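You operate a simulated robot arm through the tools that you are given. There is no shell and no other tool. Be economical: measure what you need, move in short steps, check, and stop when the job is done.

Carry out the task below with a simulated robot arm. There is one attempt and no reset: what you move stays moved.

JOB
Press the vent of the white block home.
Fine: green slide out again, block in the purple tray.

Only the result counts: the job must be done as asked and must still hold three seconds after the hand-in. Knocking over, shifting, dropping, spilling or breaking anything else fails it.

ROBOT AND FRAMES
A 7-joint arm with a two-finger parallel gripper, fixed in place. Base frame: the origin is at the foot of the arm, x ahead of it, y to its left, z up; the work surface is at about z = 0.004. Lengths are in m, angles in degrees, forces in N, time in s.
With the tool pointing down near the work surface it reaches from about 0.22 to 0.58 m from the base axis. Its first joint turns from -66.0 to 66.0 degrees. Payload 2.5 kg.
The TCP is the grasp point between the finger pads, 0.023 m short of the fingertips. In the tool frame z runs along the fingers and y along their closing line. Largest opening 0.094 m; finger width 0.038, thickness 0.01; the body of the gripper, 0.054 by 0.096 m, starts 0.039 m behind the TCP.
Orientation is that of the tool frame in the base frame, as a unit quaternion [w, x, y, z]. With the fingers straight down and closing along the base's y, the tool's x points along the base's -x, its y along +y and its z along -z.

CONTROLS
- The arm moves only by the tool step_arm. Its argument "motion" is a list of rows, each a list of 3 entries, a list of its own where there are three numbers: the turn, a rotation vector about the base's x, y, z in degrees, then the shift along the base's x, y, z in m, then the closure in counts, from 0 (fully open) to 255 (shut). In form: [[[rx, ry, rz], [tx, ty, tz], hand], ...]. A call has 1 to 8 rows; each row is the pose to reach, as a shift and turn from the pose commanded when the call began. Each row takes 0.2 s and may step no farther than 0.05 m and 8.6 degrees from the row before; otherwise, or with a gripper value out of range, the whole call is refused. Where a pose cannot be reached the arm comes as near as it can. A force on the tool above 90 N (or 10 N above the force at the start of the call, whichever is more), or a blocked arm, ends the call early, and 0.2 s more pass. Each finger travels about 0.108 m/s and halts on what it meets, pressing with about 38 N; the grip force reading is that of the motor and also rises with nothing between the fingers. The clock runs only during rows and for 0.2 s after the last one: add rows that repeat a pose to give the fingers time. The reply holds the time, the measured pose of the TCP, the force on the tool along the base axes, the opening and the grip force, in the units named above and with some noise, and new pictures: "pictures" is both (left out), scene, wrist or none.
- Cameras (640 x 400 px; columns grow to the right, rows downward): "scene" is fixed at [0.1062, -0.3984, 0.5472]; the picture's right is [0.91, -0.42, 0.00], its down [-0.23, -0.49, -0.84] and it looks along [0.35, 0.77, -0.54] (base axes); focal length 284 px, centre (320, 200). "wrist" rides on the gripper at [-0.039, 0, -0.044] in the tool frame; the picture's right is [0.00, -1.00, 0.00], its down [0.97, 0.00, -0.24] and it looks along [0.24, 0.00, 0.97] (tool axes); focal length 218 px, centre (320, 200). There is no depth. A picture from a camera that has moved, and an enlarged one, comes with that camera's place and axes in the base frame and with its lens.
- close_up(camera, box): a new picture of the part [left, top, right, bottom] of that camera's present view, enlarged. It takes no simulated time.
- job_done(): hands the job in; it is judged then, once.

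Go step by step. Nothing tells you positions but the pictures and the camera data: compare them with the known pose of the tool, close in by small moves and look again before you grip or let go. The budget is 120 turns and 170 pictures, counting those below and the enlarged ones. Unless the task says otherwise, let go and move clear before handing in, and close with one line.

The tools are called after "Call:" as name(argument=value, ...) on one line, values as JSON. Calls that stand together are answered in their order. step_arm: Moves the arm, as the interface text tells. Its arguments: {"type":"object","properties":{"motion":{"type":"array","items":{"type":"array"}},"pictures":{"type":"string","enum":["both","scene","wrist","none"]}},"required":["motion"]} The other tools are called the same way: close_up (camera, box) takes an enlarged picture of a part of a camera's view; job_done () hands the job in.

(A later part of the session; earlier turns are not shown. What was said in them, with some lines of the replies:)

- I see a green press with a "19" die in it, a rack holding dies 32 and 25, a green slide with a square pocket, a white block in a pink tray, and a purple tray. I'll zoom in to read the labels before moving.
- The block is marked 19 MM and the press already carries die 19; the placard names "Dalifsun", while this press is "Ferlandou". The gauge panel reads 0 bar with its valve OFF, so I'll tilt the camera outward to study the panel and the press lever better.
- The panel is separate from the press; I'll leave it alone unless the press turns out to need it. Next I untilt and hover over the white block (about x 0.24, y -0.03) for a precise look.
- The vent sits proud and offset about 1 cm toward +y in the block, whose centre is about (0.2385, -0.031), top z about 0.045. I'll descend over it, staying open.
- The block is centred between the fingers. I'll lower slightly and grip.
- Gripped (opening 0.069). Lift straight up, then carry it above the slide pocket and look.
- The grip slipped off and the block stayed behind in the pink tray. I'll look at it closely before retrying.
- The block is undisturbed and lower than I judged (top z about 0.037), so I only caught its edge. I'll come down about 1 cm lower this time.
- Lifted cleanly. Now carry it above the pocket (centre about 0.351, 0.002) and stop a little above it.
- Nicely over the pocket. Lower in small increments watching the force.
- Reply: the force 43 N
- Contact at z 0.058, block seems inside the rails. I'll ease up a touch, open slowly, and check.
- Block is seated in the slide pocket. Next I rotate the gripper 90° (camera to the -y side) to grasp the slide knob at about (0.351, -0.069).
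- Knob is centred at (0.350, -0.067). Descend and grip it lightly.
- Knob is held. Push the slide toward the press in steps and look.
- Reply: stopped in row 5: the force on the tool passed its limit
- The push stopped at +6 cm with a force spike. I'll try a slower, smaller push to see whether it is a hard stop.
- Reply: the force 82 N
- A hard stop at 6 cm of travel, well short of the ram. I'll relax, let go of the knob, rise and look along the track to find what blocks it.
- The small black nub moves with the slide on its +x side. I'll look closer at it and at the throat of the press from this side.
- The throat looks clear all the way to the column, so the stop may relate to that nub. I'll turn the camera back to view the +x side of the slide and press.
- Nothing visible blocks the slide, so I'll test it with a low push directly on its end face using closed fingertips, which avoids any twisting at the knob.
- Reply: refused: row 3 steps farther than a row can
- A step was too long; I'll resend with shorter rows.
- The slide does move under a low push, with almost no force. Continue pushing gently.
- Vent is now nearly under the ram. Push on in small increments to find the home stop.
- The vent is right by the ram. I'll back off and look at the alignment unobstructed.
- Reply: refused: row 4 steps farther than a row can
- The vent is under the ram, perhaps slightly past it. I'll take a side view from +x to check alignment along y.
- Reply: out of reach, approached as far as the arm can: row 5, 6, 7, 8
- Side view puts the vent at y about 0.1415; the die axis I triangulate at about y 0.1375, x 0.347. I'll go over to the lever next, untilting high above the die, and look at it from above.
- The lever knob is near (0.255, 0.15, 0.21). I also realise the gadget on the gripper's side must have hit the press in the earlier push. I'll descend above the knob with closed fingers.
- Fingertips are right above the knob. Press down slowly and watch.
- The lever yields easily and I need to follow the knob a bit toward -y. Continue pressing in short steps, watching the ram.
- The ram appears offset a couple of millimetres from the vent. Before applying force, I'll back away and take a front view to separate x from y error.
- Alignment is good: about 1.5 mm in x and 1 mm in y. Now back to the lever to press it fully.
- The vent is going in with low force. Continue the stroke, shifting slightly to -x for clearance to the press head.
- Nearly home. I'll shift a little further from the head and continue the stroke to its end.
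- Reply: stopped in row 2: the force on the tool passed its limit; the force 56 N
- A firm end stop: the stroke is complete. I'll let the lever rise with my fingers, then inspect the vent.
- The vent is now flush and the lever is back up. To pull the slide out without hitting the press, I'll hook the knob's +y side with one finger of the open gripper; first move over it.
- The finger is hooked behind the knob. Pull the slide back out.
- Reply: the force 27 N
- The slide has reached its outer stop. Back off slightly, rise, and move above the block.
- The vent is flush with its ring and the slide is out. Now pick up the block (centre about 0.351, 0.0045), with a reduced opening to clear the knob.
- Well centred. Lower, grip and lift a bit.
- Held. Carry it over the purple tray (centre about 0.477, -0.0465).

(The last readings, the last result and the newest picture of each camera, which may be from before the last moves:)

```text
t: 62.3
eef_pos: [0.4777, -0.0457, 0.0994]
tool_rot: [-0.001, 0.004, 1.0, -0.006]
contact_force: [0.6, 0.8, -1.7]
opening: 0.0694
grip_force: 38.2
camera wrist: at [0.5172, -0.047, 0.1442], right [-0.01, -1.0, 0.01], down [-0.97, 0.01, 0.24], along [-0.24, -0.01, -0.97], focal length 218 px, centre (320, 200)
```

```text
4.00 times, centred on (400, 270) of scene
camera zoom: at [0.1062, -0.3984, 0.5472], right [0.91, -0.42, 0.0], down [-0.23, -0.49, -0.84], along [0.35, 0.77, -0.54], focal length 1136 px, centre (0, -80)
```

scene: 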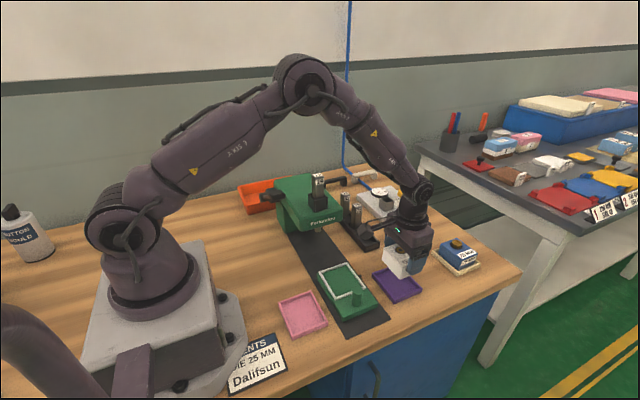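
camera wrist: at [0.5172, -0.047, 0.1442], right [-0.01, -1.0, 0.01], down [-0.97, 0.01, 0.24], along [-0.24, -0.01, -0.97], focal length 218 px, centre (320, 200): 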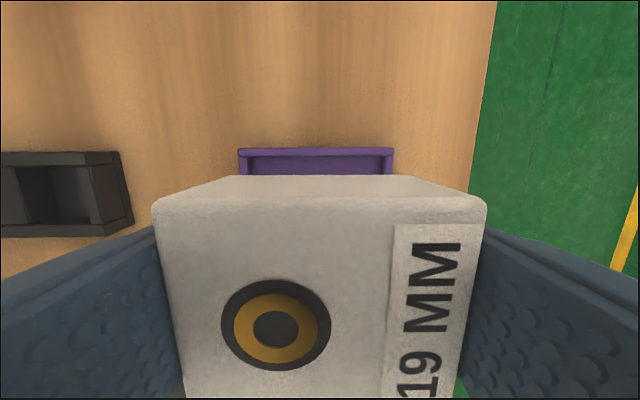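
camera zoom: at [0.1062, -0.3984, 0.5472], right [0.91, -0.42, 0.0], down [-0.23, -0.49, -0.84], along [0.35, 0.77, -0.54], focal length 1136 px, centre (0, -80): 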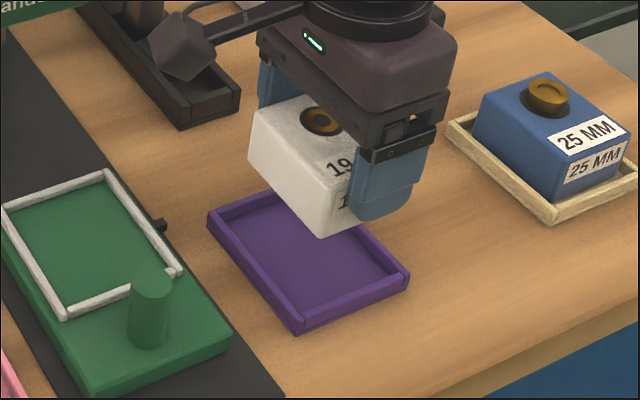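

Call:
step_arm(motion=[[[0, 0, 0], [-0.002, 0.001, -0.025], 255], [[0, 0, 0], [-0.002, 0.001, -0.045], 255], [[0, 0, 0], [-0.002, 0.001, -0.045], 255]])

Call:
close_up(camera="scene", box=[350, 230, 440, 310])

```text
t: 63.1
eef_pos: [0.4742, -0.0454, 0.0552]
tool_rot: [-0.001, 0.004, 1.0, -0.006]
contact_force: [0.5, 0.5, -1.2]
opening: 0.0693
grip_force: 37.7
camera wrist: at [0.5138, -0.0463, 0.0989], right [-0.01, -1.0, 0.01], down [-0.97, 0.01, 0.24], along [-0.24, -0.01, -0.97], focal length 218 px, centre (320, 200)
```

scene: 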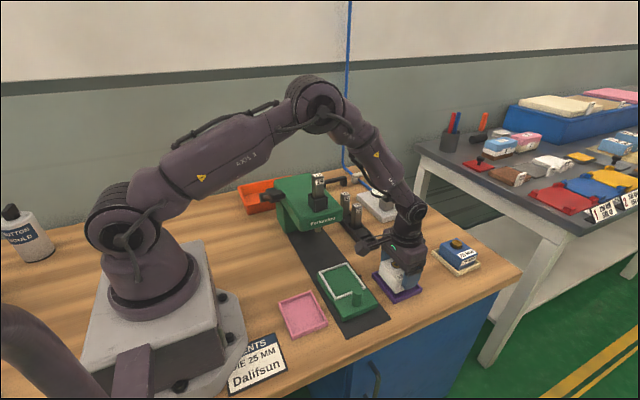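
wrist: 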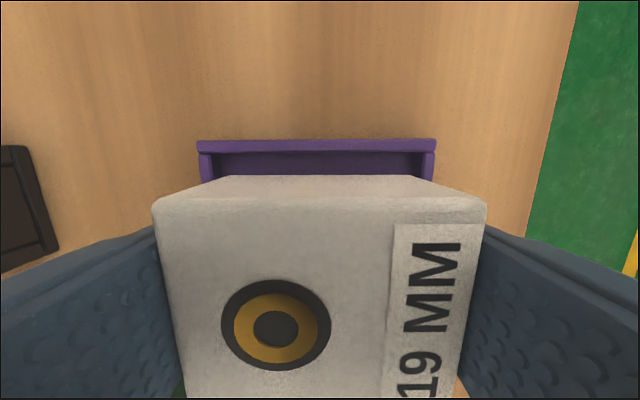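

```text
5.00 times, centred on (395, 270) of scene
camera zoom: at [0.1062, -0.3984, 0.5472], right [0.91, -0.42, 0.0], down [-0.23, -0.49, -0.84], along [0.35, 0.77, -0.54], focal length 1420 px, centre (-55, -150)
```

zoom: 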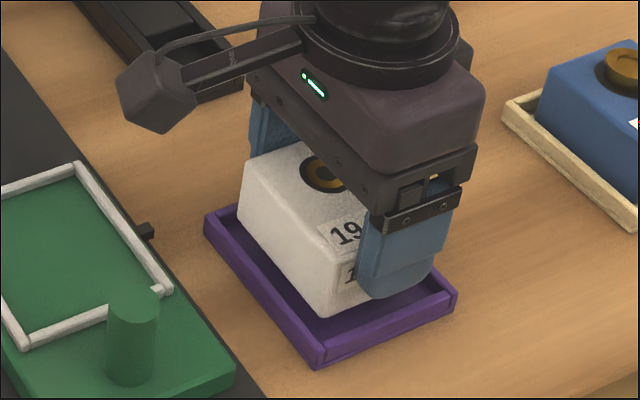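

Over the tray, fitting inside its walls. Lower the last ~1.4 cm slowly.

Call:
step_arm(motion=[[[0, 0, 0], [0, 0, -0.006], 255], [[0, 0, 0], [0, 0, -0.01], 255], [[0, 0, 0], [0, 0, -0.014], 255]])

Call:
close_up(camera="scene", box=[350, 230, 440, 310])

```text
t: 63.9
eef_pos: [0.4738, -0.0452, 0.042]
tool_rot: [-0.001, 0.004, 1.0, -0.006]
contact_force: [-0.5, -0.3, -0.8]
opening: 0.0692
grip_force: 37.9
camera wrist: at [0.5129, -0.046, 0.0856], right [-0.01, -1.0, 0.01], down [-0.97, 0.01, 0.24], along [-0.24, -0.01, -0.97], focal length 218 px, centre (320, 200)
```

scene: 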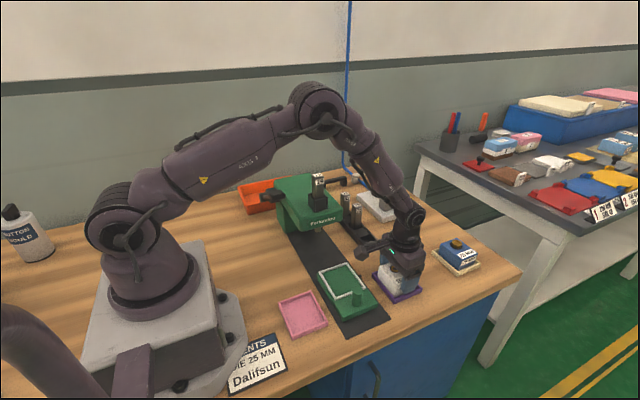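
wrist: 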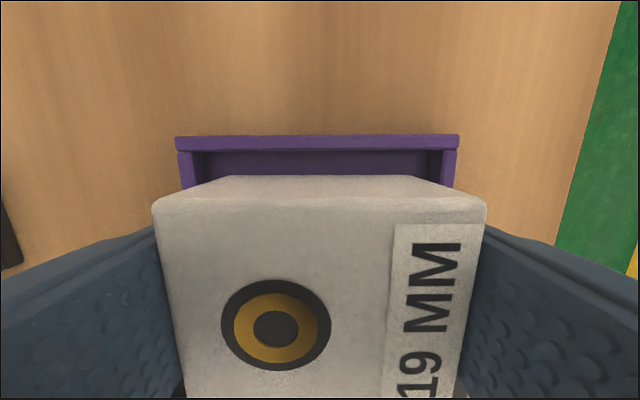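

```text
5.00 times, centred on (395, 270) of scene
camera zoom: at [0.1062, -0.3984, 0.5472], right [0.91, -0.42, 0.0], down [-0.23, -0.49, -0.84], along [0.35, 0.77, -0.54], focal length 1420 px, centre (-55, -150)
```

zoom: 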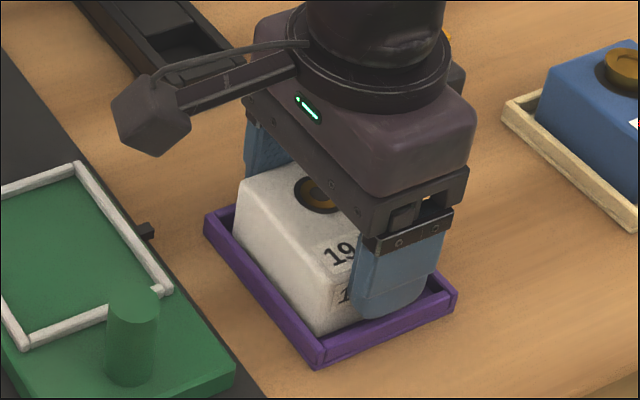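

A couple of millimetres remain; lower gently, then open and rise.

Call:
step_arm(motion=[[[0, 0, 0], [0, 0, -0.0015], 255], [[0, 0, 0], [0, 0, -0.003], 255], [[0, 0, 0], [0, 0, -0.003], 255]], pictures="none")

Call:
step_arm(motion=[[[0, 0, 0], [0, 0, 0], 40], [[0, 0, 0], [0, 0, 0], 30], [[0, 0, 0], [0, 0, 0.02], 20], [[0, 0, 0], [0, 0, 0.06], 0], [[0, 0, 0], [0, 0, 0.1], 0], [[0, 0, 0], [0, 0, 0.13], 0]])

Call:
close_up(camera="scene", box=[280, 220, 440, 340])

Call:
close_up(camera="wrist", box=[200, 100, 440, 300])

```text
t: 64.7
eef_pos: [0.4736, -0.0434, 0.0415]
tool_rot: [0.0, 0.003, 1.0, -0.006]
contact_force: [-14.5, 1.3, 40.4]
opening: 0.0693
grip_force: 38.4
```

```text
t: 66.1
eef_pos: [0.4725, -0.0451, 0.1693]
tool_rot: [-0.001, 0.004, 1.0, -0.006]
contact_force: [0.1, 0.1, 0.3]
opening: 0.094
grip_force: 0.0
camera wrist: at [0.5125, -0.0465, 0.2137], right [-0.01, -1.0, 0.01], down [-0.97, 0.01, 0.24], along [-0.24, -0.01, -0.97], focal length 218 px, centre (320, 200)
```

scene: 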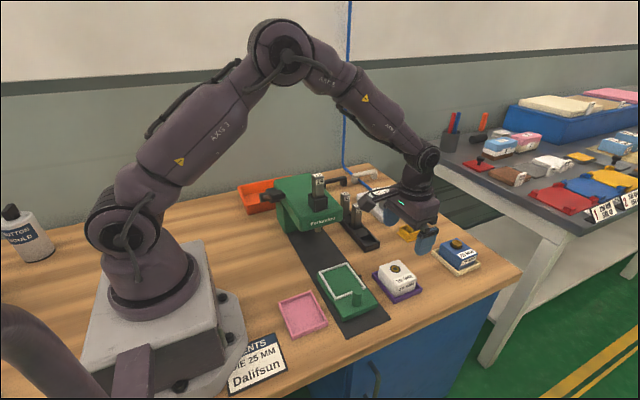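
wrist: 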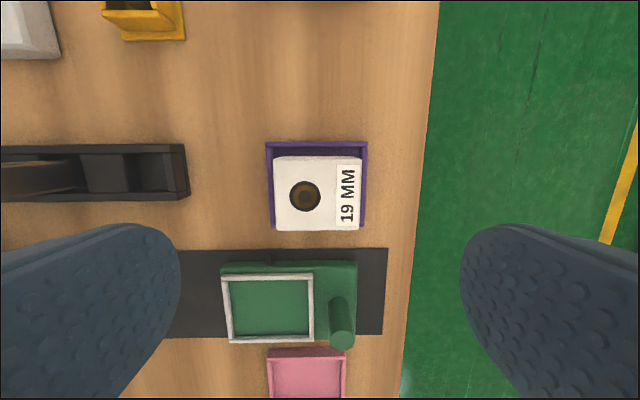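

```text
3.33 times, centred on (360, 280) of scene
camera zoom: at [0.1062, -0.3984, 0.5472], right [0.91, -0.42, 0.0], down [-0.23, -0.49, -0.84], along [0.35, 0.77, -0.54], focal length 947 px, centre (187, -67)
```

zoom: 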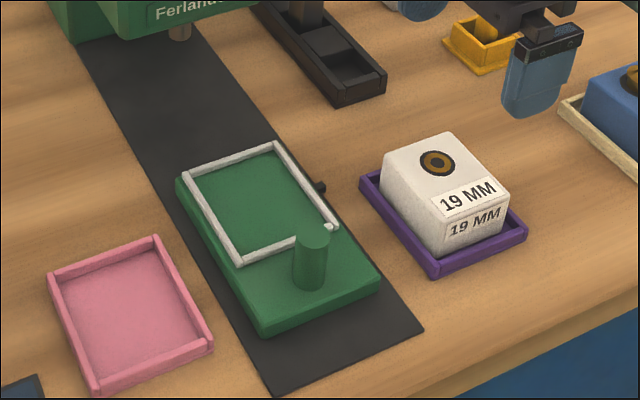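

```text
2.00 times, centred on (320, 200) of wrist
camera zoom: at [0.5125, -0.0465, 0.2137], right [-0.01, -1.0, 0.01], down [-0.97, 0.01, 0.24], along [-0.24, -0.01, -0.97], focal length 436 px, centre (320, 200)
```

zoom: 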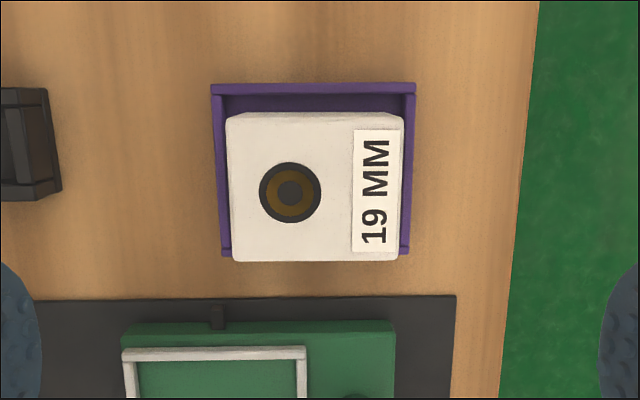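

The vent is flush, the slide is back at its outer stop, and the block sits in the purple tray with the gripper clear. Handing in.

Call:
job_done()

```text
The job is handed in.
```

The white block's vent is pressed flush with die 19, the green slide is out again, and the block is in the purple tray; early on, the gripper bumped something, probably the press head, but nothing in the pictures looked moved.
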